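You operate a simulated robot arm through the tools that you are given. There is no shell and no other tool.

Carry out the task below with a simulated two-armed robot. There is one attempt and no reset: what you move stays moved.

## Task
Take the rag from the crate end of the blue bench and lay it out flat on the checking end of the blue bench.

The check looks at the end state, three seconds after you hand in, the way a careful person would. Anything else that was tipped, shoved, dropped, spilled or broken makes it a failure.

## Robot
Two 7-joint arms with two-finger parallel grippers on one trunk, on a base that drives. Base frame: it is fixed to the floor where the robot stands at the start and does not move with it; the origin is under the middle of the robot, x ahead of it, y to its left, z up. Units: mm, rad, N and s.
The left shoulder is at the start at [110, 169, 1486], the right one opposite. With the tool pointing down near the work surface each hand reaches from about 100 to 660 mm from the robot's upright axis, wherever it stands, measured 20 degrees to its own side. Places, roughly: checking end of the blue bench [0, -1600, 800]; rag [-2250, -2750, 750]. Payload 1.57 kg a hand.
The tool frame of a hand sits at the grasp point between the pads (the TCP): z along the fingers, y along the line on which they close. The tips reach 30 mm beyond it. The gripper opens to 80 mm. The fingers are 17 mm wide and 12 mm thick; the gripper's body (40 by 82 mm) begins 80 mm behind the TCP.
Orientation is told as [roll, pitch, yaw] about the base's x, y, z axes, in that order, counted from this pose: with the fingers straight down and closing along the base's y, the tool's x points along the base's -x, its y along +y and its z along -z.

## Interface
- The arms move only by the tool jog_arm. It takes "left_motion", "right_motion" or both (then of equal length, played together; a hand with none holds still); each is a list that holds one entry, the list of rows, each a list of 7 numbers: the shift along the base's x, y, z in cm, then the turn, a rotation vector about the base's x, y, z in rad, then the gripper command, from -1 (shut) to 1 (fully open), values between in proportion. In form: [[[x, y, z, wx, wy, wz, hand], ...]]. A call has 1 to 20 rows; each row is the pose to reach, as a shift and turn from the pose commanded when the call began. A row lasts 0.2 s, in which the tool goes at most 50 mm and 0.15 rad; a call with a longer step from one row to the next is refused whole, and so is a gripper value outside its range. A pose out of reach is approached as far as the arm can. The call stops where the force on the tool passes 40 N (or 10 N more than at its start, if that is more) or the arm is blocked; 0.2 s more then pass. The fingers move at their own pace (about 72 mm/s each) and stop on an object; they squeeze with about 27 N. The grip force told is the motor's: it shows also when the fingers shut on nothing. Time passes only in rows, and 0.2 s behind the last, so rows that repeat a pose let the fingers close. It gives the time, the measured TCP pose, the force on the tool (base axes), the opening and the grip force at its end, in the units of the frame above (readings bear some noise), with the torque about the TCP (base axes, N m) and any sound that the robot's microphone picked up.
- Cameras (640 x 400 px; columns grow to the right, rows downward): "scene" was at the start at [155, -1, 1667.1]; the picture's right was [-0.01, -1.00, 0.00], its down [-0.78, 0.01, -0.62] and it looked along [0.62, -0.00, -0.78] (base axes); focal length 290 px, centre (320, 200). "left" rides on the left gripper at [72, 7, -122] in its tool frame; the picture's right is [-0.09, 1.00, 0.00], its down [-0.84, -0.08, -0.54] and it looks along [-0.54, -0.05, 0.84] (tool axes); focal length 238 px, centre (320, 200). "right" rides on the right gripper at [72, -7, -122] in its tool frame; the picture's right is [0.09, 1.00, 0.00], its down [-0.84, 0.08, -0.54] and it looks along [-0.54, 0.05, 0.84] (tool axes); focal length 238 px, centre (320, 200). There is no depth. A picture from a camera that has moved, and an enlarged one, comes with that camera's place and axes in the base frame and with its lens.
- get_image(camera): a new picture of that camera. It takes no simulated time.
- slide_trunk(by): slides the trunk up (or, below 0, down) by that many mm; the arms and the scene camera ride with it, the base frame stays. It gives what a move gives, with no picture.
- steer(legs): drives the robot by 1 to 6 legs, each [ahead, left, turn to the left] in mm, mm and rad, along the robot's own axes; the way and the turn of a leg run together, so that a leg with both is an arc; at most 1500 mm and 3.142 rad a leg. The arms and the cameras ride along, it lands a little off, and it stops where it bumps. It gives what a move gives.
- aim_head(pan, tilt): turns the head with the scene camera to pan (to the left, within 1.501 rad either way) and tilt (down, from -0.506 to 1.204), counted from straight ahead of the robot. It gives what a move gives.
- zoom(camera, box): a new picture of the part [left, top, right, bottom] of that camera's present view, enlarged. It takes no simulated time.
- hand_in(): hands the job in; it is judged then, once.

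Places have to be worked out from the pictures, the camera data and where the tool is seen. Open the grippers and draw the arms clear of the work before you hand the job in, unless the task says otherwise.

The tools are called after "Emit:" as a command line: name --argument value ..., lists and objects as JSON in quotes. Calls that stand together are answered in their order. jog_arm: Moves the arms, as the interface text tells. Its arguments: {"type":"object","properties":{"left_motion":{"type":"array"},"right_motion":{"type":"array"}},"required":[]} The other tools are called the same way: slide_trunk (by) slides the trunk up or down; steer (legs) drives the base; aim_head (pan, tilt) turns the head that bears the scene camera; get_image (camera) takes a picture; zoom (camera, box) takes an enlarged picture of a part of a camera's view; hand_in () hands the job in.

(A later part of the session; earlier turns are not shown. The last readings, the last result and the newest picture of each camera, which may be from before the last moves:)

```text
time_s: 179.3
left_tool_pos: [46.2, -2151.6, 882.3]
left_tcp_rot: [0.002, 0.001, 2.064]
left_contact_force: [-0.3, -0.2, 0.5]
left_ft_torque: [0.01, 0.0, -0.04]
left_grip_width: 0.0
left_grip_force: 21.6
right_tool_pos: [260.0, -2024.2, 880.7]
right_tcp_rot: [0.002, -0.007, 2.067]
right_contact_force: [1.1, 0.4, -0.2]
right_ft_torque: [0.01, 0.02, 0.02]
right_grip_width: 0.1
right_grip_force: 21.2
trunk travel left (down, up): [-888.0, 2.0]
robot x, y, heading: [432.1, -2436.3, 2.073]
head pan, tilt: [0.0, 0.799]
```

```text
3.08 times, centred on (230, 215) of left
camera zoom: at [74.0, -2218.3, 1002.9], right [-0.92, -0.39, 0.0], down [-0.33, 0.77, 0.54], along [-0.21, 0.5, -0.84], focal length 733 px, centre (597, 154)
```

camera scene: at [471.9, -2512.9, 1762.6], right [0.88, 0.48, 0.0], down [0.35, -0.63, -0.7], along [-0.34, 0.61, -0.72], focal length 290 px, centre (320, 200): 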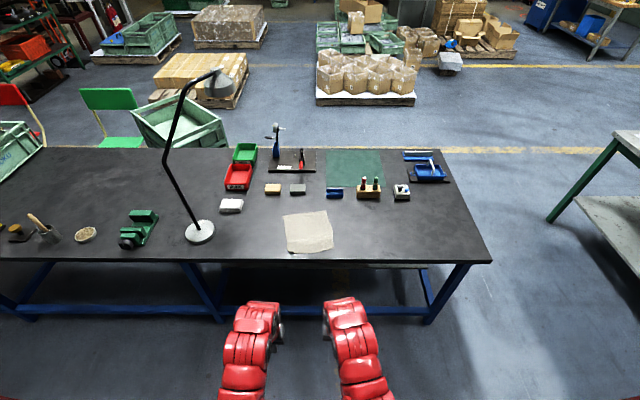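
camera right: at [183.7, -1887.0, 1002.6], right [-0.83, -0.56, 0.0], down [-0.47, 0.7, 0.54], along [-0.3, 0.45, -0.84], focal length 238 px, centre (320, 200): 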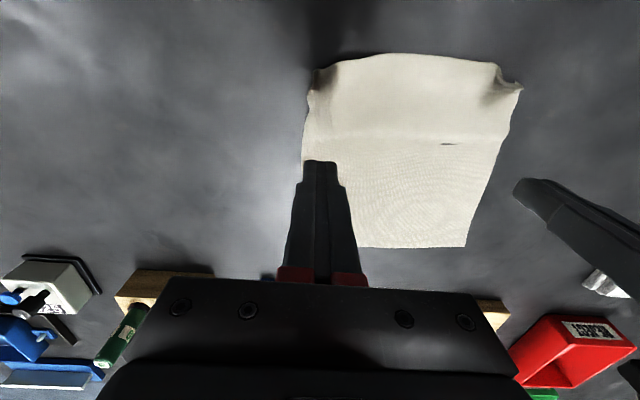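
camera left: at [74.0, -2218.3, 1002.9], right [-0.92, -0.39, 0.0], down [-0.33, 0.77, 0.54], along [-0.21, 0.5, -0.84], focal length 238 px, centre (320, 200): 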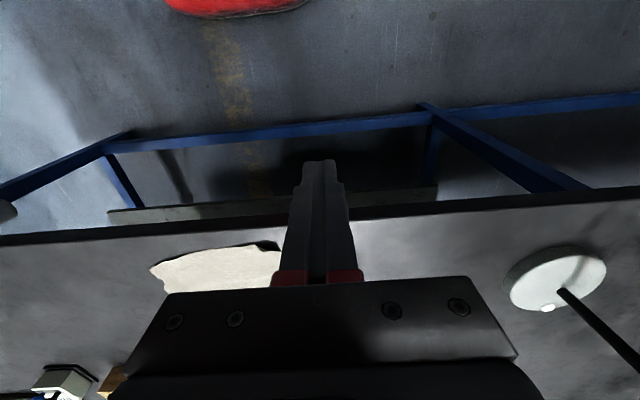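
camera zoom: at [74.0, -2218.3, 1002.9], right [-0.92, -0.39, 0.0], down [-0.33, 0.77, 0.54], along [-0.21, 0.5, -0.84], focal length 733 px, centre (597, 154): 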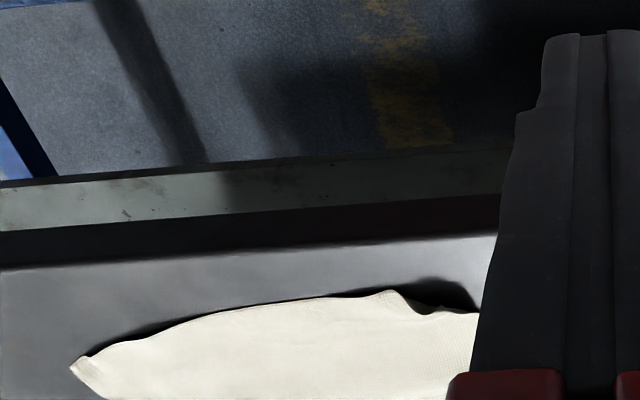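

I'm still too far back; I go 150 mm further and look again.

Emit:
steer --legs '[[150, 0, 0]]'

Emit:
get_image --camera "left"

Emit:
zoom --camera "left" --box '[180, 60, 340, 180]'

Emit:
get_image --camera "right"

```text
time_s: 180.7
left_tool_pos: [-25.5, -2020.4, 882.9]
left_tcp_rot: [0.003, 0.0, 2.068]
left_contact_force: [0.0, -0.2, -0.1]
left_ft_torque: [0.0, -0.01, 0.03]
left_grip_width: 0.3
left_grip_force: 21.5
right_tool_pos: [189.4, -1893.6, 879.8]
right_tcp_rot: [0.002, -0.005, 2.066]
right_contact_force: [1.2, -0.7, 0.5]
right_ft_torque: [0.03, 0.02, 0.02]
right_grip_width: 0.1
right_grip_force: 21.3
trunk travel left (down, up): [-888.0, 2.0]
robot x, y, heading: [358.8, -2306.6, 2.072]
head pan, tilt: [0.0, 0.799]
```

```text
taken
camera left: at [2.8, -2086.9, 1003.2], right [-0.92, -0.39, 0.0], down [-0.33, 0.77, 0.54], along [-0.21, 0.5, -0.84], focal length 238 px, centre (320, 200)
```

left: 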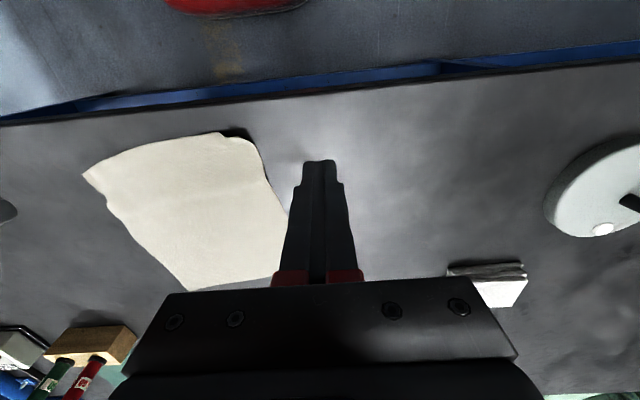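

```text
3.33 times, centred on (260, 120) of left
camera zoom: at [2.8, -2086.9, 1003.2], right [-0.92, -0.39, 0.0], down [-0.33, 0.77, 0.54], along [-0.21, 0.5, -0.84], focal length 794 px, centre (520, 467)
```

zoom: 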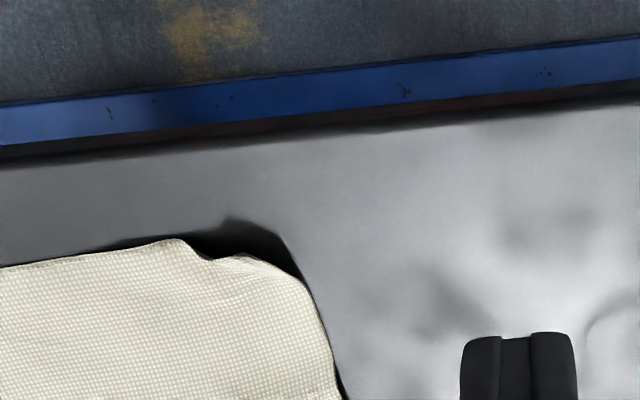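

```text
taken
camera right: at [230.0, -1954.2, 1003.0], right [-0.83, -0.56, 0.0], down [-0.46, 0.7, 0.55], along [-0.3, 0.45, -0.84], focal length 238 px, centre (320, 200)
```

right: 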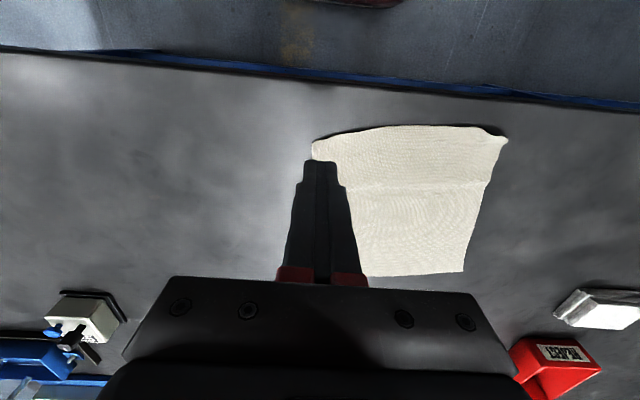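

Corner D's tip is curled under. I'll pinch the rag's left edge about 55 mm away from that corner and lift it so the curled tip can spring free; first I place the left hand over that edge.

Emit:
jog_arm --left_motion '[[[0.6, 2.8, 0, 0, 0, 0.06, -0.6], [1.2, 5.6, -1, 0, 0, 0.12, -0.3], [1.8, 8.5, -2.5, 0, 0, 0.18, -0.25], [1.8, 8.5, -4.0, 0, 0, 0.18, -0.25], [1.8, 8.5, -5.0, 0, 0, 0.18, -0.25]]]'

Emit:
get_image --camera "left"

Emit:
zoom --camera "left" --box '[200, 40, 440, 190]'

```text
time_s: 181.9
left_tool_pos: [-9.3, -1933.0, 832.7]
left_tcp_rot: [0.002, -0.001, 2.247]
left_contact_force: [0.0, -0.2, -0.5]
left_ft_torque: [0.02, -0.01, -0.04]
left_grip_width: 30.0
left_grip_force: 0.2
right_tool_pos: [187.0, -1892.3, 878.8]
right_tcp_rot: [0.001, -0.003, 2.067]
right_contact_force: [-0.2, -0.7, 0.0]
right_ft_torque: [0.0, 0.02, -0.03]
right_grip_width: 0.1
right_grip_force: 21.2
trunk travel left (down, up): [-888.0, 2.0]
robot x, y, heading: [360.4, -2303.1, 2.072]
head pan, tilt: [0.0, 0.799]
```

```text
taken
camera left: at [31.0, -1993.5, 952.5], right [-0.83, -0.55, 0.0], down [-0.46, 0.7, 0.54], along [-0.3, 0.45, -0.84], focal length 238 px, centre (320, 200)
```

left: 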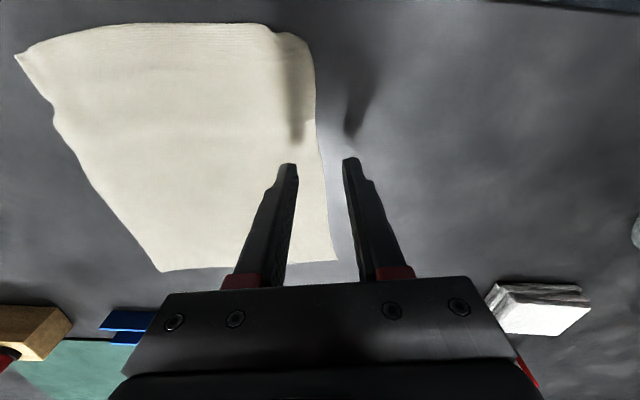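

```text
2.67 times, centred on (320, 115) of left
camera zoom: at [31.0, -1993.5, 952.5], right [-0.83, -0.55, 0.0], down [-0.46, 0.7, 0.54], along [-0.3, 0.45, -0.84], focal length 636 px, centre (320, 427)
```

zoom: 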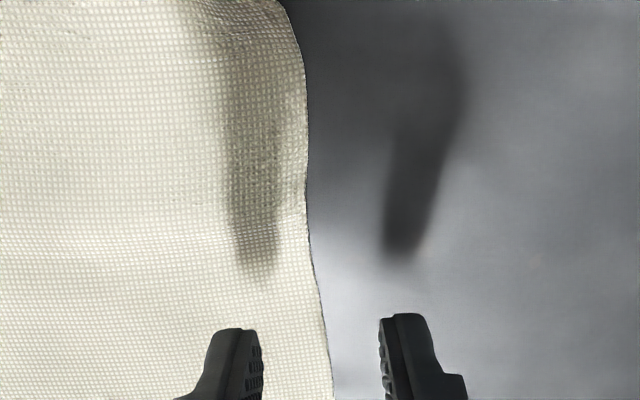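

From this angle the rag looks flat except for the rounded, curled corner D. I lower the left hand with the rag's left edge between the fingers.

Emit:
jog_arm --left_motion '[[[0.66, 0.44, -1, 0.0094, -0.0117, 0, -0.25], [0.66, 0.44, -2, 0.0094, -0.0117, 0, -0.25], [0.66, 0.44, -2.8, 0.0094, -0.0117, 0, -0.25], [0.66, 0.44, -3.1, 0.0094, -0.0117, 0, -0.25], [0.66, 0.44, -3.25, 0.0094, -0.0117, 0, -0.25]]]'

Emit:
zoom --camera "left" --box '[200, 60, 440, 210]'

```text
time_s: 183.1
left_tool_pos: [-1.2, -1930.6, 800.7]
left_tcp_rot: [-0.014, -0.001, 2.248]
left_contact_force: [0.4, -3.2, 17.8]
left_ft_torque: [0.1, -0.29, -0.05]
left_grip_width: 29.6
left_grip_force: 0.0
right_tool_pos: [189.5, -1893.4, 880.2]
right_tcp_rot: [0.001, -0.005, 2.067]
right_contact_force: [0.3, 0.2, -0.5]
right_ft_torque: [0.01, -0.04, 0.02]
right_grip_width: 0.1
right_grip_force: 21.0
trunk travel left (down, up): [-888.0, 2.0]
robot x, y, heading: [357.3, -2303.5, 2.078]
head pan, tilt: [0.0, 0.799]
```

```text
2.67 times, centred on (320, 135) of left
camera zoom: at [37.5, -1991.6, 921.4], right [-0.83, -0.55, -0.01], down [-0.47, 0.7, 0.54], along [-0.29, 0.46, -0.84], focal length 636 px, centre (320, 373)
```

zoom: 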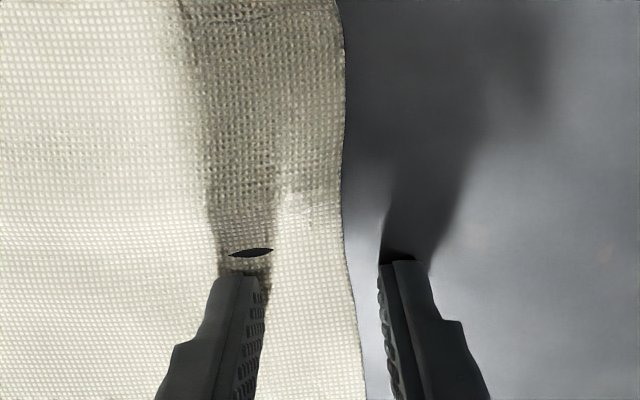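

The edge lies between the fingers, the inner one pressing on the cloth. I close with the inward shift, then lift 5 cm and see what corner D does.

Emit:
jog_arm --left_motion '[[[0.0, 0.0, 0.06, 0, 0, 0, -0.25], [0.156, 0.125, 0.06, 0, 0, 0, -0.35], [0.312, 0.25, 0.06, 0, 0, 0, -0.45], [0.468, 0.375, 0.06, 0, 0, 0, -0.55], [0.624, 0.5, 0.06, 0, 0, 0, -0.65], [0.78, 0.625, 0.06, 0, 0, 0, -0.75], [0.936, 0.75, 0.06, 0, 0, 0, -0.85], [1.1, 0.88, 0.06, 0, 0, 0, -1], [1.1, 0.88, 0.06, 0, 0, 0, -1], [1.1, 0.88, 0.06, 0, 0, 0, -1], [1.1, 0.88, 1.5, 0, 0, 0, -1], [1.1, 0.88, 3.0, 0, 0, 0, -1], [1.1, 0.88, 5.0, 0, 0, 0, -1], [1.1, 0.88, 5.0, 0, 0, 0, -1], [1.1, 0.88, 5.0, 0, 0, 0, -1]]]'

Emit:
get_image --camera "left"

Emit:
get_image --camera "right"

Emit:
get_image --camera "scene"

```text
time_s: 186.3
left_tool_pos: [9.7, -1920.5, 848.8]
left_tcp_rot: [-0.014, 0.001, 2.245]
left_contact_force: [0.3, 0.3, 1.1]
left_ft_torque: [0.0, -0.04, 0.01]
left_grip_width: 1.7
left_grip_force: 23.5
right_tool_pos: [189.4, -1891.9, 879.8]
right_tcp_rot: [0.002, -0.003, 2.068]
right_contact_force: [0.1, 1.5, 1.0]
right_ft_torque: [0.0, -0.03, 0.01]
right_grip_width: 0.0
right_grip_force: 20.9
trunk travel left (down, up): [-888.0, 2.0]
robot x, y, heading: [361.2, -2305.8, 2.074]
head pan, tilt: [0.0, 0.799]
```

```text
taken
camera left: at [48.0, -1982.7, 970.0], right [-0.83, -0.55, -0.01], down [-0.47, 0.7, 0.54], along [-0.29, 0.46, -0.84], focal length 238 px, centre (320, 200)
```

left: 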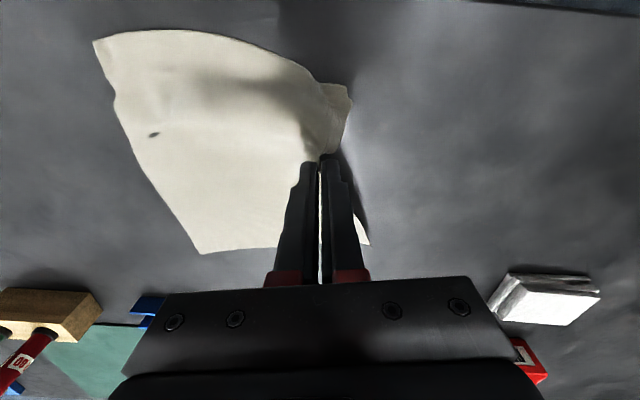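

```text
taken
camera right: at [229.4, -1953.3, 1002.5], right [-0.83, -0.56, 0.0], down [-0.47, 0.7, 0.55], along [-0.3, 0.45, -0.84], focal length 238 px, centre (320, 200)
```

right: 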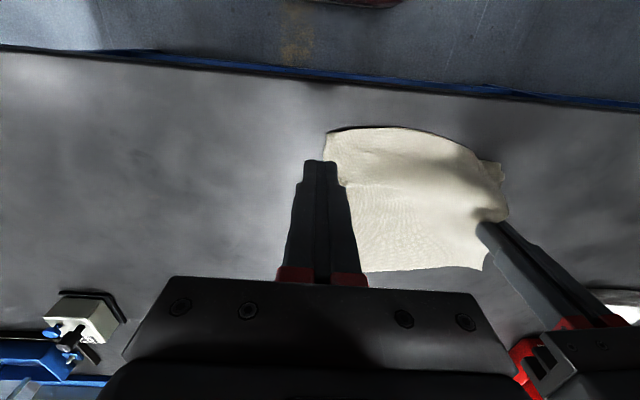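

```text
taken
camera scene: at [281.1, -2163.9, 1762.7], right [0.88, 0.48, 0.0], down [0.34, -0.63, -0.7], along [-0.33, 0.61, -0.72], focal length 290 px, centre (320, 200)
```

scene: 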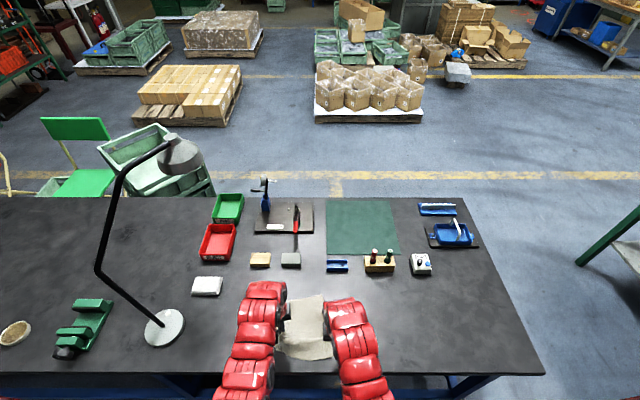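

Lifting freed corner D: its tip now points outward again. I zoom in to check before setting it back down.

Emit:
zoom --camera "left" --box '[220, 50, 420, 190]'

Emit:
zoom --camera "right" --box '[400, 110, 580, 260]'

```text
2.86 times, centred on (320, 120) of left
camera zoom: at [48.0, -1982.7, 970.0], right [-0.83, -0.55, -0.01], down [-0.47, 0.7, 0.54], along [-0.29, 0.46, -0.84], focal length 681 px, centre (320, 429)
```

zoom: 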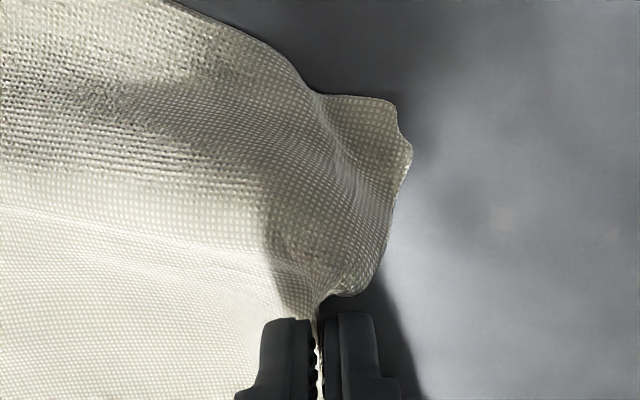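

```text
2.67 times, centred on (490, 185) of right
camera zoom: at [229.4, -1953.3, 1002.5], right [-0.83, -0.56, 0.0], down [-0.47, 0.7, 0.55], along [-0.3, 0.45, -0.84], focal length 636 px, centre (-133, 240)
```

zoom: 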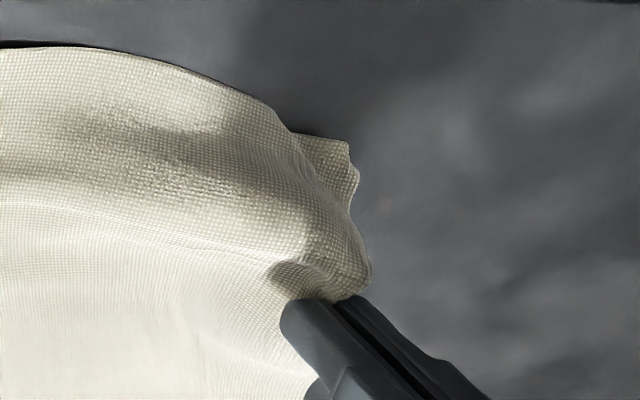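

Corner D is unrolled and spread outward. I lower the edge straight back down, open with an outward shift, and lift away.

Emit:
jog_arm --left_motion '[[[0, 0, -1.5, 0, 0, 0, -1], [0, 0, -3.0, 0, 0, 0, -1], [-0.1, -0.1, -4.0, 0, 0, 0, -1], [-0.3, -0.25, -4.6, 0, 0, 0, -1], [-0.3, -0.25, -4.6, 0, 0, 0, -1], [-0.46, -0.375, -4.6, 0, 0, 0, -0.9], [-0.62, -0.5, -4.6, 0, 0, 0, -0.8], [-0.77, -0.625, -4.6, 0, 0, 0, -0.7], [-0.93, -0.75, -4.6, 0, 0, 0, -0.6], [-1.1, -0.88, -4.6, 0, 0, 0, -0.5], [-1.1, -0.88, -4.0, 0, 0, 0, -0.5], [-1.1, -0.88, -3.0, 0, 0, 0, -0.5], [-1.1, -0.88, -1.0, 0, 0, 0, -0.5], [-1.1, -0.88, 2.0, 0, 0, 0, -0.5]]]'

Emit:
get_image --camera "left"

Emit:
zoom --camera "right" --box '[300, 110, 540, 280]'

```text
time_s: 189.3
left_tool_pos: [0.1, -1929.5, 868.4]
left_tcp_rot: [-0.014, 0.002, 2.245]
left_contact_force: [-1.0, -0.1, -0.1]
left_ft_torque: [0.01, -0.01, 0.01]
left_grip_width: 19.9
left_grip_force: 0.0
right_tool_pos: [188.4, -1892.0, 879.5]
right_tcp_rot: [0.003, -0.002, 2.066]
right_contact_force: [-0.2, -0.5, 0.1]
right_ft_torque: [0.0, -0.01, -0.02]
right_grip_width: 0.0
right_grip_force: 21.1
trunk travel left (down, up): [-888.0, 2.0]
robot x, y, heading: [359.5, -2307.7, 2.068]
head pan, tilt: [0.0, 0.799]
```

```text
taken
camera left: at [36.7, -1991.8, 990.2], right [-0.83, -0.55, -0.01], down [-0.47, 0.7, 0.54], along [-0.29, 0.46, -0.84], focal length 238 px, centre (320, 200)
```

left: 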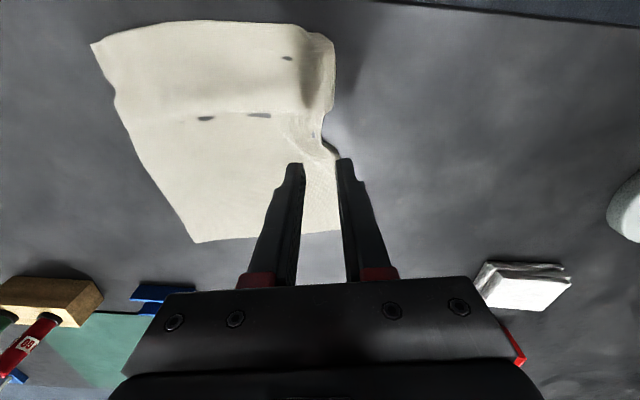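

```text
2.35 times, centred on (420, 195) of right
camera zoom: at [229.6, -1953.4, 1002.6], right [-0.83, -0.56, 0.0], down [-0.46, 0.7, 0.55], along [-0.3, 0.45, -0.84], focal length 561 px, centre (85, 212)
```

zoom: 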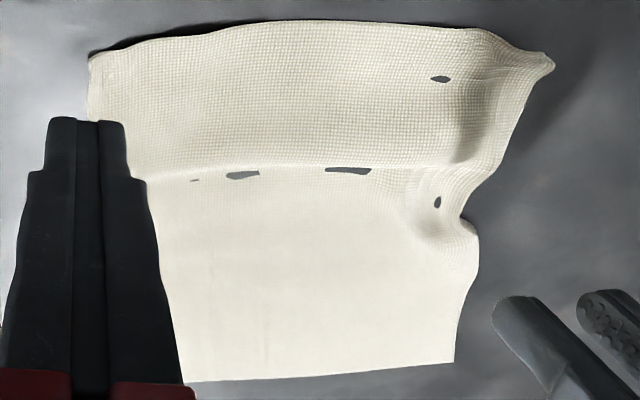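

D is now a proper corner again at about (26, −2000); only the left edge has a small dent where I pinched it. I pin with the right fingertips near the centre-right and press the left fingertips just inside the dent.

Emit:
jog_arm --left_motion '[[[0.2, 0.2, 0, 0, 0, 0, -1], [0.49, 0.5, 0, 0, 0, 0, -1], [0.49, 0.5, -1.5, 0, 0, 0, -1], [0.49, 0.5, -3.5, 0, 0, 0, -1], [0.49, 0.5, -5.5, 0, 0, 0, -1], [0.49, 0.5, -6.2, 0, 0, 0, -1], [0.49, 0.5, -6.5, 0, 0, 0, -1], [0.49, 0.5, -6.7, 0, 0, 0, -1]]]' --right_motion '[[[-2.3, 1.9, 0, 0, 0, 0, -1], [-4.6, 3.8, 0, 0, 0, 0, -1], [-6.84, 5.7, -1.5, 0, 0, 0, -1], [-6.84, 5.7, -4, 0, 0, 0, -1], [-6.84, 5.7, -6.5, 0, 0, 0, -1], [-6.84, 5.7, -7.5, 0, 0, 0, -1], [-6.84, 5.7, -7.8, 0, 0, 0, -1], [-6.84, 5.7, -7.95, 0, 0, 0, -1]]]'

Emit:
zoom --camera "right" --box '[290, 0, 640, 200]'

Emit:
zoom --camera "left" --box '[200, 40, 440, 190]'

```text
time_s: 191.1
left_tool_pos: [3.4, -1924.9, 802.5]
left_tcp_rot: [-0.014, 0.001, 2.246]
left_contact_force: [0.8, -0.1, 0.1]
left_ft_torque: [0.01, 0.0, 0.0]
left_grip_width: 0.0
left_grip_force: 21.3
right_tool_pos: [121.4, -1835.4, 799.9]
right_tcp_rot: [0.002, -0.007, 2.066]
right_contact_force: [-0.3, 1.2, 13.0]
right_ft_torque: [-0.01, -0.04, 0.02]
right_grip_width: 0.0
right_grip_force: 20.8
trunk travel left (down, up): [-888.0, 2.0]
robot x, y, heading: [360.6, -2305.0, 2.072]
head pan, tilt: [0.0, 0.799]
```

```text
1.83 times, centred on (465, 100) of right
camera zoom: at [161.0, -1896.1, 923.8], right [-0.83, -0.55, 0.0], down [-0.46, 0.7, 0.55], along [-0.3, 0.46, -0.84], focal length 436 px, centre (55, 383)
```

zoom: 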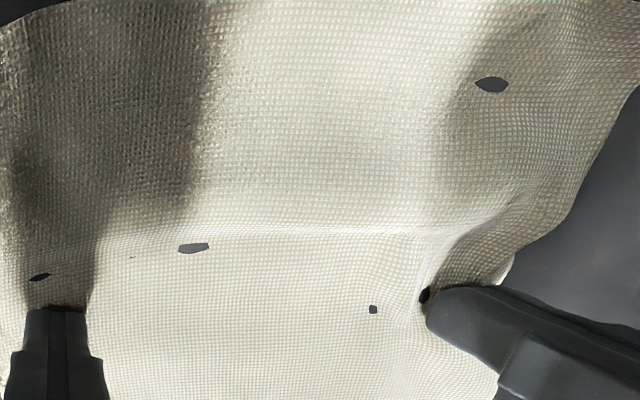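

```text
2.67 times, centred on (320, 115) of left
camera zoom: at [41.6, -1986.6, 923.9], right [-0.83, -0.55, -0.01], down [-0.47, 0.7, 0.54], along [-0.29, 0.46, -0.84], focal length 636 px, centre (320, 427)
```

zoom: 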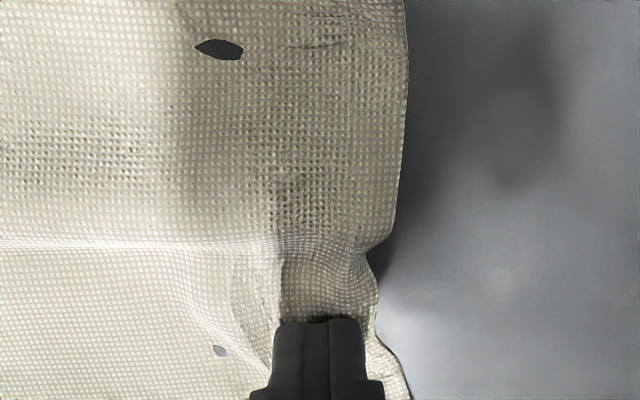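

The left fingertips are just behind the dent. I press 2 mm and drag outward ~18 mm.

Emit:
jog_arm --left_motion '[[[0, 0, -0.12, 0, 0, 0, -1], [0, 0, -0.2, 0, 0, 0, -1], [-0.35, -0.28, -0.2, 0, 0, 0, -1], [-0.7, -0.56, -0.2, 0, 0, 0, -1], [-1.05, -0.85, -0.2, 0, 0, 0, -1], [-1.4, -1.13, -0.2, 0, 0, 0, -1]]]'

Emit:
zoom --camera "right" --box '[290, 0, 640, 200]'

Emit:
zoom --camera "left" --box '[200, 40, 440, 190]'

```text
time_s: 192.5
left_tool_pos: [-11.3, -1935.0, 801.2]
left_tcp_rot: [-0.012, -0.001, 2.243]
left_contact_force: [3.6, 3.2, 8.3]
left_ft_torque: [0.06, -0.05, -0.02]
left_grip_width: 0.0
left_grip_force: 21.4
right_tool_pos: [121.9, -1837.9, 801.8]
right_tcp_rot: [0.002, -0.005, 2.068]
right_contact_force: [-3.4, -0.1, 16.9]
right_ft_torque: [0.0, 0.08, 0.04]
right_grip_width: 0.0
right_grip_force: 21.2
trunk travel left (down, up): [-888.0, 2.0]
robot x, y, heading: [359.6, -2302.4, 2.07]
head pan, tilt: [0.0, 0.799]
```

```text
1.83 times, centred on (465, 100) of right
camera zoom: at [161.6, -1897.2, 923.8], right [-0.83, -0.56, 0.0], down [-0.46, 0.7, 0.55], along [-0.3, 0.45, -0.84], focal length 436 px, centre (55, 383)
```

zoom: 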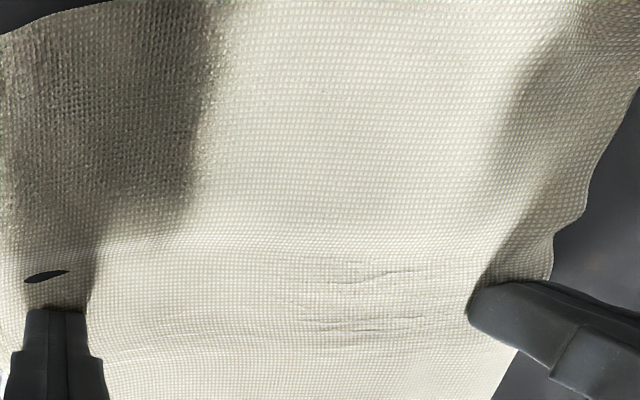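

```text
2.67 times, centred on (320, 115) of left
camera zoom: at [28.7, -1998.3, 922.0], right [-0.84, -0.55, -0.01], down [-0.47, 0.7, 0.54], along [-0.29, 0.46, -0.84], focal length 636 px, centre (320, 427)
```

zoom: 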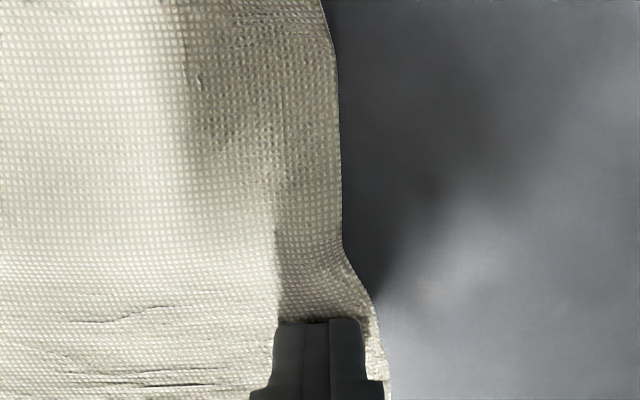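

The dent is pulled out and the left edge runs smooth now. I check corner D in the full hand views before lifting.

Emit:
get_image --camera "left"

Emit:
get_image --camera "right"

```text
taken
camera left: at [28.7, -1998.3, 922.0], right [-0.84, -0.55, -0.01], down [-0.47, 0.7, 0.54], along [-0.29, 0.46, -0.84], focal length 238 px, centre (320, 200)
```

left: 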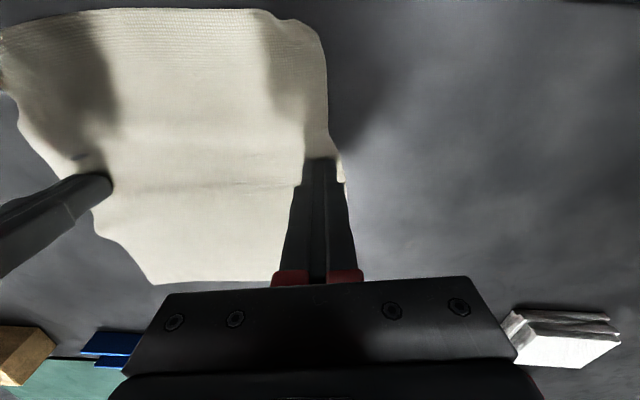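

```text
taken
camera right: at [161.6, -1897.2, 923.8], right [-0.83, -0.56, 0.0], down [-0.46, 0.7, 0.55], along [-0.3, 0.45, -0.84], focal length 238 px, centre (320, 200)
```

right: 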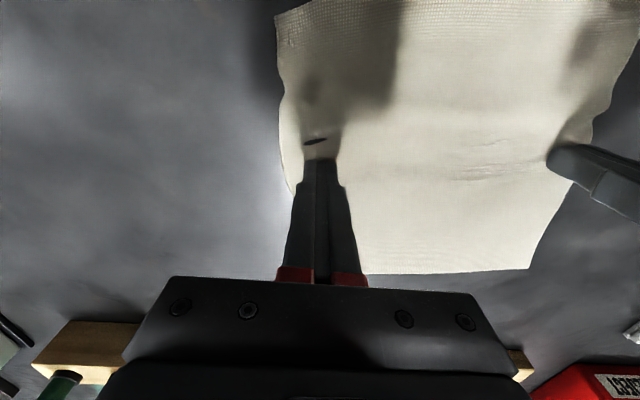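

The rag looks flat from both hands. I lift both hands straight up and back away to view the result.

Emit:
jog_arm --left_motion '[[[0, 0, 0.5, 0, 0, 0, -1], [0, 0, 1.5, 0, 0, 0, -1], [0, 0, 3.5, 0, 0, 0, -1], [0, 0, 6, 0, 0, 0, -1], [0, 0, 8, 0, 0, 0, -1]]]' --right_motion '[[[0, 0, 0.5, 0, 0, 0, -1], [0, 0, 1.5, 0, 0, 0, -1], [0, 0, 3.5, 0, 0, 0, -1], [0, 0, 6, 0, 0, 0, -1], [0, 0, 8, 0, 0, 0, -1]]]'

Emit:
steer --legs '[[-420, 0, 0]]'

Emit:
get_image --camera "scene"

Emit:
zoom --camera "scene" --box '[265, 180, 365, 255]'

Emit:
zoom --camera "scene" --box '[285, 215, 345, 260]'

```text
time_s: 193.7
left_tool_pos: [-9.7, -1935.6, 880.0]
left_tcp_rot: [-0.015, 0.002, 2.245]
left_contact_force: [1.0, 0.5, -0.6]
left_ft_torque: [0.01, 0.02, -0.01]
left_grip_width: 0.0
left_grip_force: 21.5
right_tool_pos: [120.0, -1835.2, 880.4]
right_tcp_rot: [0.001, -0.002, 2.067]
right_contact_force: [0.5, 0.4, 0.4]
right_ft_torque: [0.02, 0.02, -0.01]
right_grip_width: 0.2
right_grip_force: 21.1
trunk travel left (down, up): [-888.0, 2.0]
robot x, y, heading: [363.1, -2304.3, 2.076]
head pan, tilt: [0.0, 0.799]
```

```text
time_s: 196.2
left_tool_pos: [185.8, -2299.7, 879.7]
left_tcp_rot: [-0.014, 0.001, 2.246]
left_contact_force: [0.1, 0.2, 0.3]
left_ft_torque: [0.01, -0.01, 0.01]
left_grip_width: 0.0
left_grip_force: 21.6
right_tool_pos: [318.8, -2198.7, 879.2]
right_tcp_rot: [0.001, -0.003, 2.065]
right_contact_force: [0.2, 0.1, 0.1]
right_ft_torque: [-0.03, 0.01, -0.02]
right_grip_width: 0.1
right_grip_force: 21.4
trunk travel left (down, up): [-888.0, 2.0]
robot x, y, heading: [555.8, -2668.2, 2.072]
head pan, tilt: [0.0, 0.799]
```

```text
taken
camera scene: at [478.9, -2526.4, 1762.5], right [0.88, 0.48, 0.0], down [0.34, -0.63, -0.7], along [-0.33, 0.61, -0.72], focal length 290 px, centre (320, 200)
```

scene: 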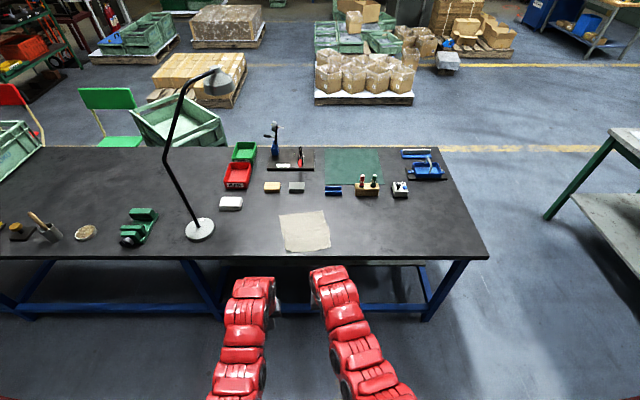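

```text
5.33 times, centred on (315, 218) of scene
camera zoom: at [478.9, -2526.4, 1762.5], right [0.88, 0.48, 0.0], down [0.34, -0.63, -0.7], along [-0.33, 0.61, -0.72], focal length 1546 px, centre (347, 107)
```

zoom: 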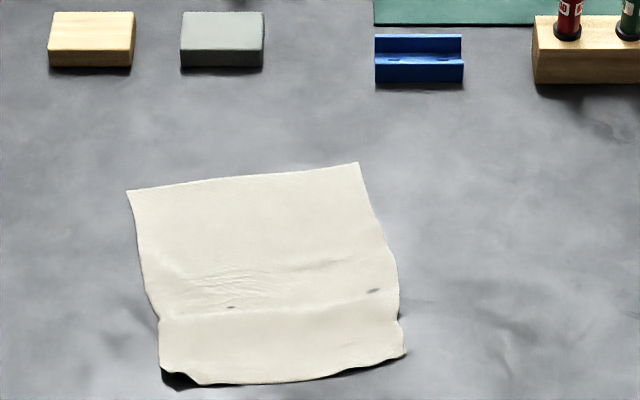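

```text
8.89 times, centred on (315, 238) of scene
camera zoom: at [478.9, -2526.4, 1762.5], right [0.88, 0.48, 0.0], down [0.34, -0.63, -0.7], along [-0.33, 0.61, -0.72], focal length 2577 px, centre (364, -133)
```

zoom: 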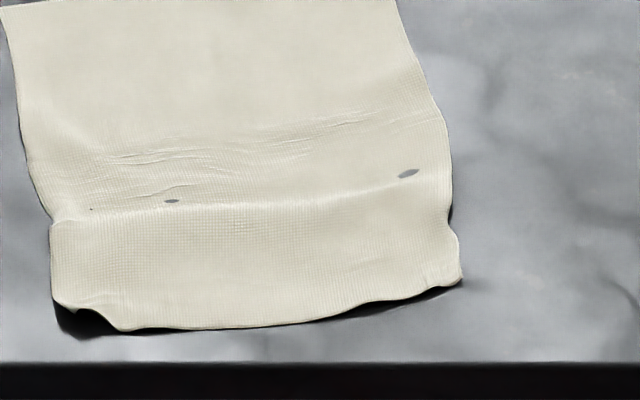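

The rag lies flat with minor waves; corner D is slightly raised and a bit short. I take one closer look at D with the left hand moved aside.

Emit:
jog_arm --left_motion '[[[-2.0, -1.1, 0, 0, 0, -0.06, -1], [-4.0, -2.2, 0, 0, 0, -0.12, -1], [-5.0, -2.8, 0, 0.005, 0, -0.18, -1]]]'

Emit:
steer --legs '[[360, 0, 0]]'

Emit:
get_image --camera "left"

Emit:
zoom --camera "left" --box '[160, 60, 340, 180]'

Emit:
get_image --camera "right"

```text
time_s: 197.0
left_tool_pos: [138.6, -2327.6, 879.9]
left_tcp_rot: [-0.016, -0.003, 2.064]
left_contact_force: [0.4, 0.1, 0.2]
left_ft_torque: [0.0, 0.01, -0.01]
left_grip_width: 0.0
left_grip_force: 20.5
right_tool_pos: [319.5, -2198.7, 878.8]
right_tcp_rot: [0.003, -0.003, 2.064]
right_contact_force: [-0.4, 0.9, 0.1]
right_ft_torque: [-0.01, -0.01, 0.01]
right_grip_width: 0.0
right_grip_force: 21.4
trunk travel left (down, up): [-888.0, 2.0]
robot x, y, heading: [560.4, -2669.8, 2.069]
head pan, tilt: [0.0, 0.799]
```

```text
time_s: 199.3
left_tool_pos: [-32.3, -2012.6, 879.2]
left_tcp_rot: [-0.016, -0.003, 2.063]
left_contact_force: [-0.2, 0.3, 0.9]
left_ft_torque: [0.0, 0.01, 0.03]
left_grip_width: 0.0
left_grip_force: 21.9
right_tool_pos: [148.6, -1884.9, 879.6]
right_tcp_rot: [0.002, -0.004, 2.065]
right_contact_force: [0.1, -0.5, 0.5]
right_ft_torque: [0.01, 0.01, 0.02]
right_grip_width: 0.3
right_grip_force: 21.6
trunk travel left (down, up): [-888.0, 2.0]
robot x, y, heading: [385.6, -2353.6, 2.069]
head pan, tilt: [0.0, 0.799]
```

```text
taken
camera left: at [-6.1, -2081.7, 1000.4], right [-0.92, -0.39, -0.02], down [-0.33, 0.77, 0.55], along [-0.2, 0.51, -0.84], focal length 238 px, centre (320, 200)
```

left: 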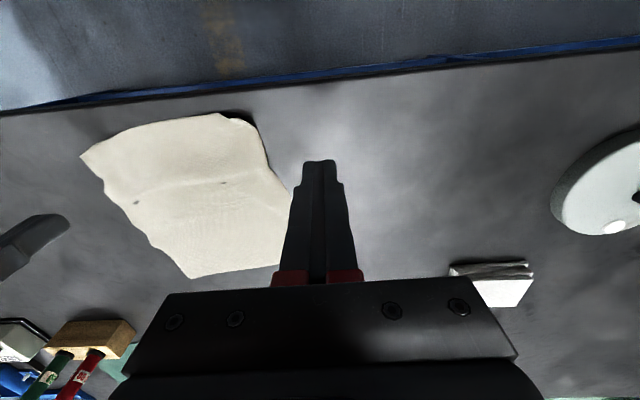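

```text
3.33 times, centred on (250, 120) of left
camera zoom: at [-6.1, -2081.7, 1000.4], right [-0.92, -0.39, -0.02], down [-0.33, 0.77, 0.55], along [-0.2, 0.51, -0.84], focal length 794 px, centre (553, 467)
```

zoom: 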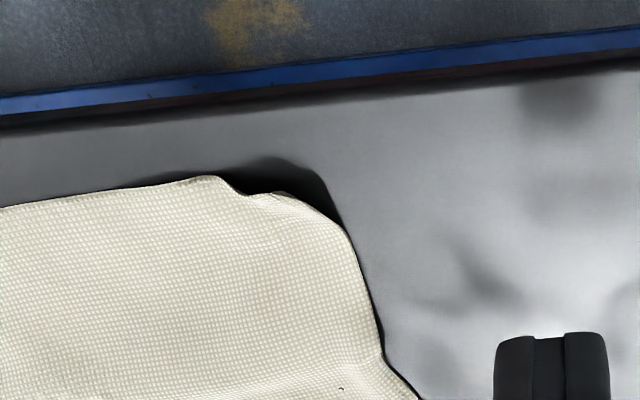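

```text
taken
camera right: at [189.2, -1946.1, 1002.8], right [-0.83, -0.55, 0.0], down [-0.46, 0.7, 0.55], along [-0.3, 0.45, -0.84], focal length 238 px, centre (320, 200)
```

right: 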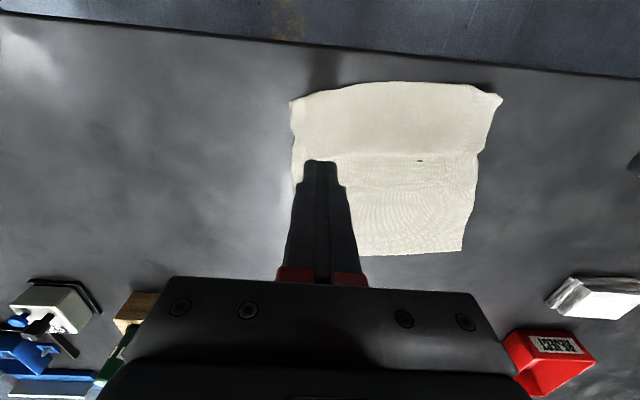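

The rag is flat apart from D's tip, which is curled under again. Dragging the rag forward earlier un-tucked the trailing edge, and there is ~85 mm free ahead, so I'll drag it forward once more by its far corners (left more than right, which also squares it up). First I move forward.

Emit:
steer --legs '[[190, 0, 0]]'

Emit:
jog_arm --left_motion '[[[2.1, -0.5, 0, 0, 0, 0, -1], [4.2, -1.1, 0, 0, 0, 0, -1], [6.2, -1.6, 0, -0.008, 0.014, 0, -1]]]' --right_motion '[[[-0.2, -1.8, 0, 0, 0, 0, -1], [-0.4, -3.6, 0, 0, 0, 0, -1], [-0.6, -5.4, 0, 0, 0, 0, -1]]]'

Emit:
get_image --camera "right"

Emit:
get_image --camera "left"

```text
time_s: 200.9
left_tool_pos: [-121.6, -1848.0, 880.0]
left_tcp_rot: [-0.018, -0.004, 2.062]
left_contact_force: [0.4, -0.4, 0.0]
left_ft_torque: [-0.01, 0.05, 0.0]
left_grip_width: 0.0
left_grip_force: 21.0
right_tool_pos: [60.4, -1718.7, 880.7]
right_tcp_rot: [0.001, -0.003, 2.062]
right_contact_force: [0.0, 0.0, 0.4]
right_ft_torque: [-0.01, 0.04, 0.01]
right_grip_width: 0.2
right_grip_force: 21.2
trunk travel left (down, up): [-888.0, 2.0]
robot x, y, heading: [297.5, -2190.3, 2.067]
head pan, tilt: [0.0, 0.799]
```

```text
time_s: 201.7
left_tool_pos: [-60.4, -1865.1, 880.3]
left_tcp_rot: [0.0, -0.003, 2.061]
left_contact_force: [-0.4, 0.0, -0.5]
left_ft_torque: [0.01, -0.03, -0.02]
left_grip_width: 0.0
left_grip_force: 21.6
right_tool_pos: [53.5, -1774.6, 878.8]
right_tcp_rot: [0.002, -0.005, 2.063]
right_contact_force: [0.3, 0.8, 0.8]
right_ft_torque: [0.02, -0.01, -0.03]
right_grip_width: 0.0
right_grip_force: 21.4
trunk travel left (down, up): [-888.0, 2.0]
robot x, y, heading: [296.8, -2189.9, 2.063]
head pan, tilt: [0.0, 0.799]
```

```text
taken
camera right: at [94.3, -1835.0, 1002.2], right [-0.83, -0.55, 0.0], down [-0.46, 0.7, 0.54], along [-0.3, 0.45, -0.84], focal length 238 px, centre (320, 200)
```

right: 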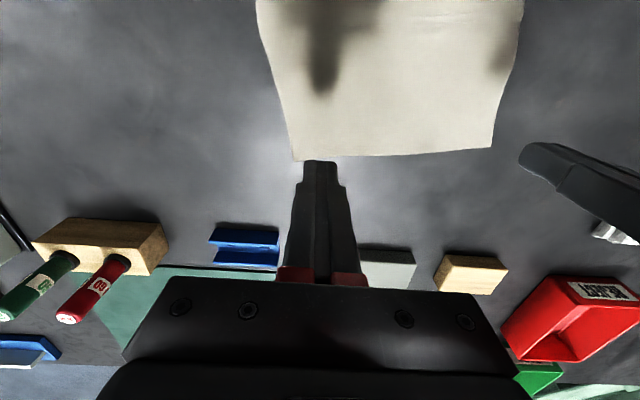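

```text
taken
camera left: at [-31.5, -1931.2, 1000.1], right [-0.92, -0.39, 0.0], down [-0.33, 0.77, 0.54], along [-0.21, 0.5, -0.84], focal length 238 px, centre (320, 200)
```

left: 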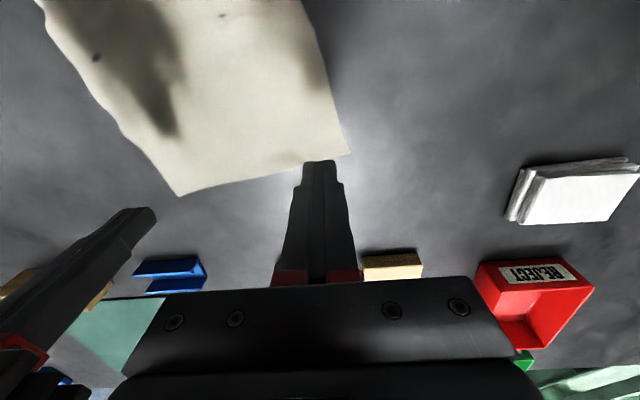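

Far corners: A ≈ (−91, −1859), B ≈ (62, −1737). I set the closed fingertips ~28 mm inside each and press lightly.

Emit:
jog_arm --left_motion '[[[0.88, 0.18, -2, 0, 0, 0, -1], [0.88, 0.18, -4.5, 0, 0, 0, -1], [0.88, 0.18, -6.8, 0, 0, 0, -1], [0.88, 0.18, -7.6, 0, 0, 0, -1], [0.88, 0.18, -7.9, 0, 0, 0, -1], [0.88, 0.18, -8.0, 0, 0, 0, -1]]]' --right_motion '[[[0.4, -0.24, -2, 0, 0, 0, -1], [0.4, -0.24, -4.5, 0, 0, 0, -1], [0.4, -0.24, -6.7, 0, 0, 0, -1], [0.4, -0.24, -7.5, 0, 0, 0, -1], [0.4, -0.24, -7.75, 0, 0, 0, -1], [0.4, -0.24, -7.85, 0, 0, 0, -1]]]'

```text
time_s: 203.1
left_tool_pos: [-52.1, -1861.5, 801.8]
left_tcp_rot: [0.0, -0.006, 2.061]
left_contact_force: [-1.3, -0.6, 22.0]
left_ft_torque: [-0.12, 0.01, -0.01]
left_grip_width: 0.1
left_grip_force: 21.0
right_tool_pos: [59.4, -1775.5, 801.6]
right_tcp_rot: [0.003, -0.004, 2.064]
right_contact_force: [-0.3, -0.6, 0.1]
right_ft_torque: [0.01, -0.03, 0.0]
right_grip_width: 0.2
right_grip_force: 21.3
trunk travel left (down, up): [-888.0, 2.0]
robot x, y, heading: [295.7, -2189.5, 2.067]
head pan, tilt: [0.0, 0.799]
```

Left presses at 22 N, right not yet; I balance them and drag forward, the left 60 mm and the right 31 mm.

Emit:
jog_arm --left_motion '[[[0, 0, 0.06, 0, 0, 0, -1], [0, 0, 0.08, 0, 0, 0, -1], [-0.29, 0.53, 0.08, 0, 0, 0, -1], [-0.57, 1.06, 0.08, 0, 0, 0, -1], [-0.86, 1.58, 0.08, 0, 0, 0, -1], [-1.14, 2.11, 0.08, 0, 0, 0, -1], [-1.43, 2.64, 0.08, 0, 0, 0, -1], [-1.71, 3.17, 0.08, 0, 0, 0, -1], [-2.0, 3.7, 0.08, 0, 0, 0, -1], [-2.28, 4.22, 0.08, 0, 0, 0, -1], [-2.57, 4.75, 0.08, 0, 0, 0, -1], [-2.85, 5.28, 0.08, 0, 0, 0, -1]]]' --right_motion '[[[0, 0, -0.08, 0, 0, 0, -1], [0, 0, -0.16, 0, 0, 0, -1], [-0.15, 0.27, -0.16, 0, 0, 0, -1], [-0.29, 0.55, -0.16, 0, 0, 0, -1], [-0.44, 0.82, -0.16, 0, 0, 0, -1], [-0.59, 1.09, -0.16, 0, 0, 0, -1], [-0.74, 1.36, -0.16, 0, 0, 0, -1], [-0.88, 1.64, -0.16, 0, 0, 0, -1], [-1.03, 1.91, -0.16, 0, 0, 0, -1], [-1.18, 2.18, -0.16, 0, 0, 0, -1], [-1.33, 2.46, -0.16, 0, 0, 0, -1], [-1.47, 2.73, -0.16, 0, 0, 0, -1]]]'

Emit:
get_image --camera "right"

Emit:
get_image --camera "left"

Emit:
get_image --camera "scene"

```text
time_s: 205.7
left_tool_pos: [-79.1, -1807.7, 801.7]
left_tcp_rot: [0.001, -0.004, 2.061]
left_contact_force: [-0.6, -0.3, 2.4]
left_ft_torque: [-0.01, 0.02, 0.01]
left_grip_width: 0.2
left_grip_force: 21.9
right_tool_pos: [44.1, -1747.6, 801.6]
right_tcp_rot: [0.001, -0.007, 2.062]
right_contact_force: [-0.3, -1.5, 18.9]
right_ft_torque: [-0.1, -0.08, 0.02]
right_grip_width: 0.0
right_grip_force: 21.3
trunk travel left (down, up): [-888.0, 2.0]
robot x, y, heading: [299.1, -2191.3, 2.066]
head pan, tilt: [0.0, 0.799]
```

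```text
taken
camera right: at [83.5, -1809.6, 923.7], right [-0.83, -0.55, 0.0], down [-0.46, 0.7, 0.55], along [-0.3, 0.46, -0.84], focal length 238 px, centre (320, 200)
```

right: 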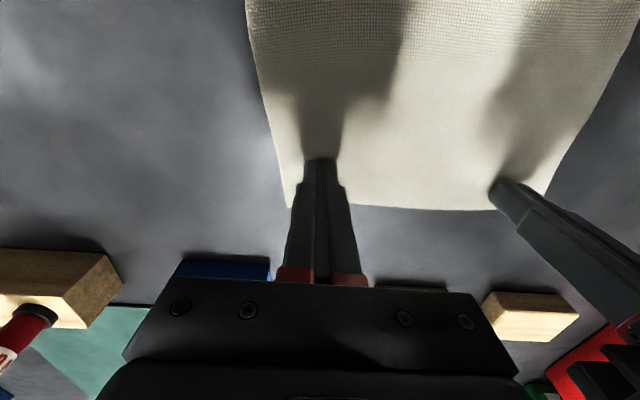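

```text
taken
camera left: at [-51.1, -1876.1, 921.8], right [-0.92, -0.39, 0.0], down [-0.33, 0.77, 0.55], along [-0.21, 0.5, -0.84], focal length 238 px, centre (320, 200)
```

left: 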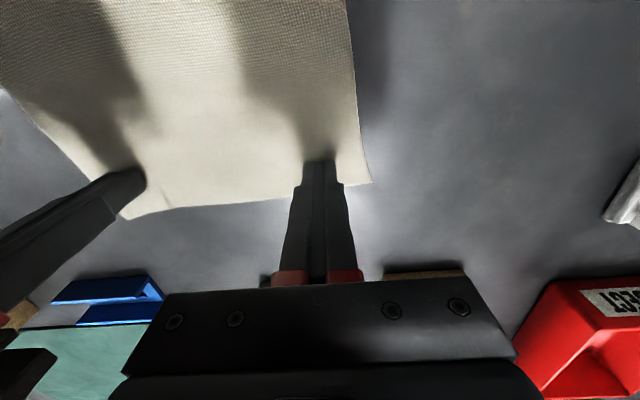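

```text
taken
camera scene: at [220.6, -2050.0, 1762.9], right [0.88, 0.48, 0.0], down [0.34, -0.63, -0.7], along [-0.33, 0.61, -0.72], focal length 290 px, centre (320, 200)
```

scene: 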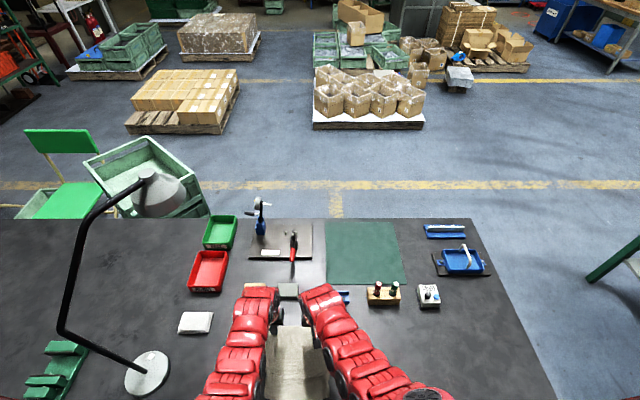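

The rag moved forward and squared up. I lift both hands and back away for the overall check.

Emit:
jog_arm --left_motion '[[[0, 0, 0.5, 0, 0, 0, -1], [0, 0, 1.5, 0, 0, 0, -1], [0, 0, 3.5, 0, 0, 0, -1], [0, 0, 6, 0, 0, 0, -1], [0, 0, 8, 0, 0, 0, -1]]]' --right_motion '[[[0, 0, 0.5, 0, 0, 0, -1], [0, 0, 1.5, 0, 0, 0, -1], [0, 0, 3.5, 0, 0, 0, -1], [0, 0, 6, 0, 0, 0, -1], [0, 0, 8, 0, 0, 0, -1]]]'

Emit:
steer --legs '[[-500, 0, 0]]'

Emit:
get_image --camera "scene"

Emit:
zoom --camera "scene" --box '[265, 180, 365, 255]'

Emit:
zoom --camera "scene" --box '[275, 200, 345, 250]'

```text
time_s: 206.9
left_tool_pos: [-79.5, -1807.3, 879.6]
left_tcp_rot: [0.0, -0.003, 2.061]
left_contact_force: [-0.5, 0.2, -0.6]
left_ft_torque: [0.0, -0.02, -0.03]
left_grip_width: 0.0
left_grip_force: 21.3
right_tool_pos: [42.7, -1748.2, 880.5]
right_tcp_rot: [0.001, -0.003, 2.066]
right_contact_force: [0.6, -0.7, -1.1]
right_ft_torque: [0.0, -0.01, 0.01]
right_grip_width: 0.0
right_grip_force: 21.2
trunk travel left (down, up): [-888.0, 2.0]
robot x, y, heading: [292.8, -2187.5, 2.067]
head pan, tilt: [0.0, 0.799]
```

```text
time_s: 209.8
left_tool_pos: [157.2, -2247.8, 879.8]
left_tcp_rot: [0.001, -0.002, 2.064]
left_contact_force: [-1.0, -0.4, -0.5]
left_ft_torque: [-0.01, -0.01, 0.01]
left_grip_width: 0.0
left_grip_force: 20.8
right_tool_pos: [279.6, -2187.8, 878.9]
right_tcp_rot: [0.003, -0.003, 2.065]
right_contact_force: [0.3, -0.1, 0.0]
right_ft_torque: [0.01, 0.03, 0.04]
right_grip_width: 0.1
right_grip_force: 21.7
trunk travel left (down, up): [-888.0, 2.0]
robot x, y, heading: [535.1, -2630.8, 2.071]
head pan, tilt: [0.0, 0.799]
```

```text
taken
camera scene: at [456.8, -2486.5, 1762.6], right [0.88, 0.48, 0.0], down [0.34, -0.63, -0.7], along [-0.33, 0.61, -0.72], focal length 290 px, centre (320, 200)
```

scene: 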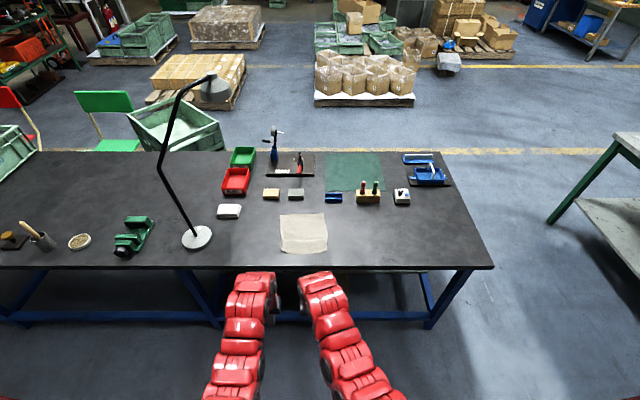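

```text
5.33 times, centred on (315, 218) of scene
camera zoom: at [456.8, -2486.5, 1762.6], right [0.88, 0.48, 0.0], down [0.34, -0.63, -0.7], along [-0.33, 0.61, -0.72], focal length 1546 px, centre (347, 107)
```

zoom: 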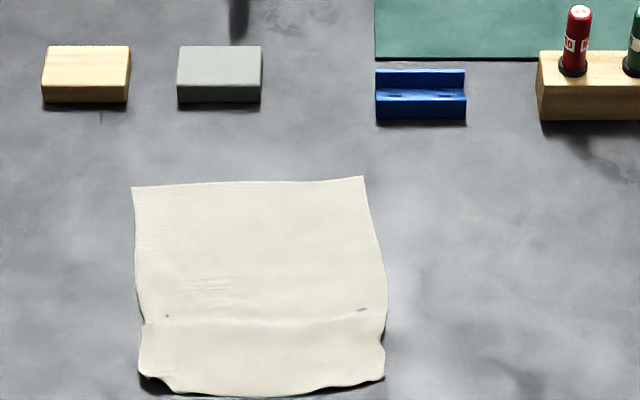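

```text
8.00 times, centred on (310, 225) of scene
camera zoom: at [456.8, -2486.5, 1762.6], right [0.88, 0.48, 0.0], down [0.34, -0.63, -0.7], along [-0.33, 0.61, -0.72], focal length 2319 px, centre (400, 0)
```

zoom: 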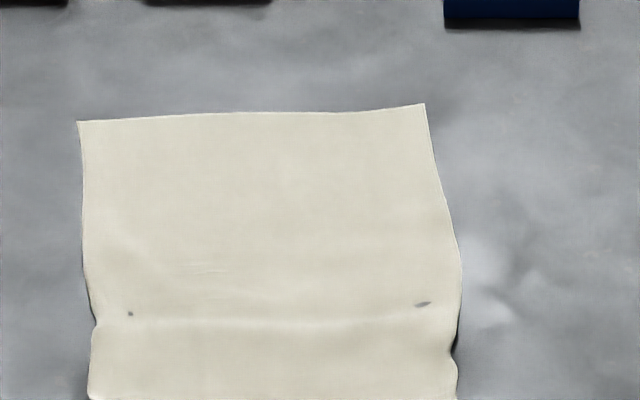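

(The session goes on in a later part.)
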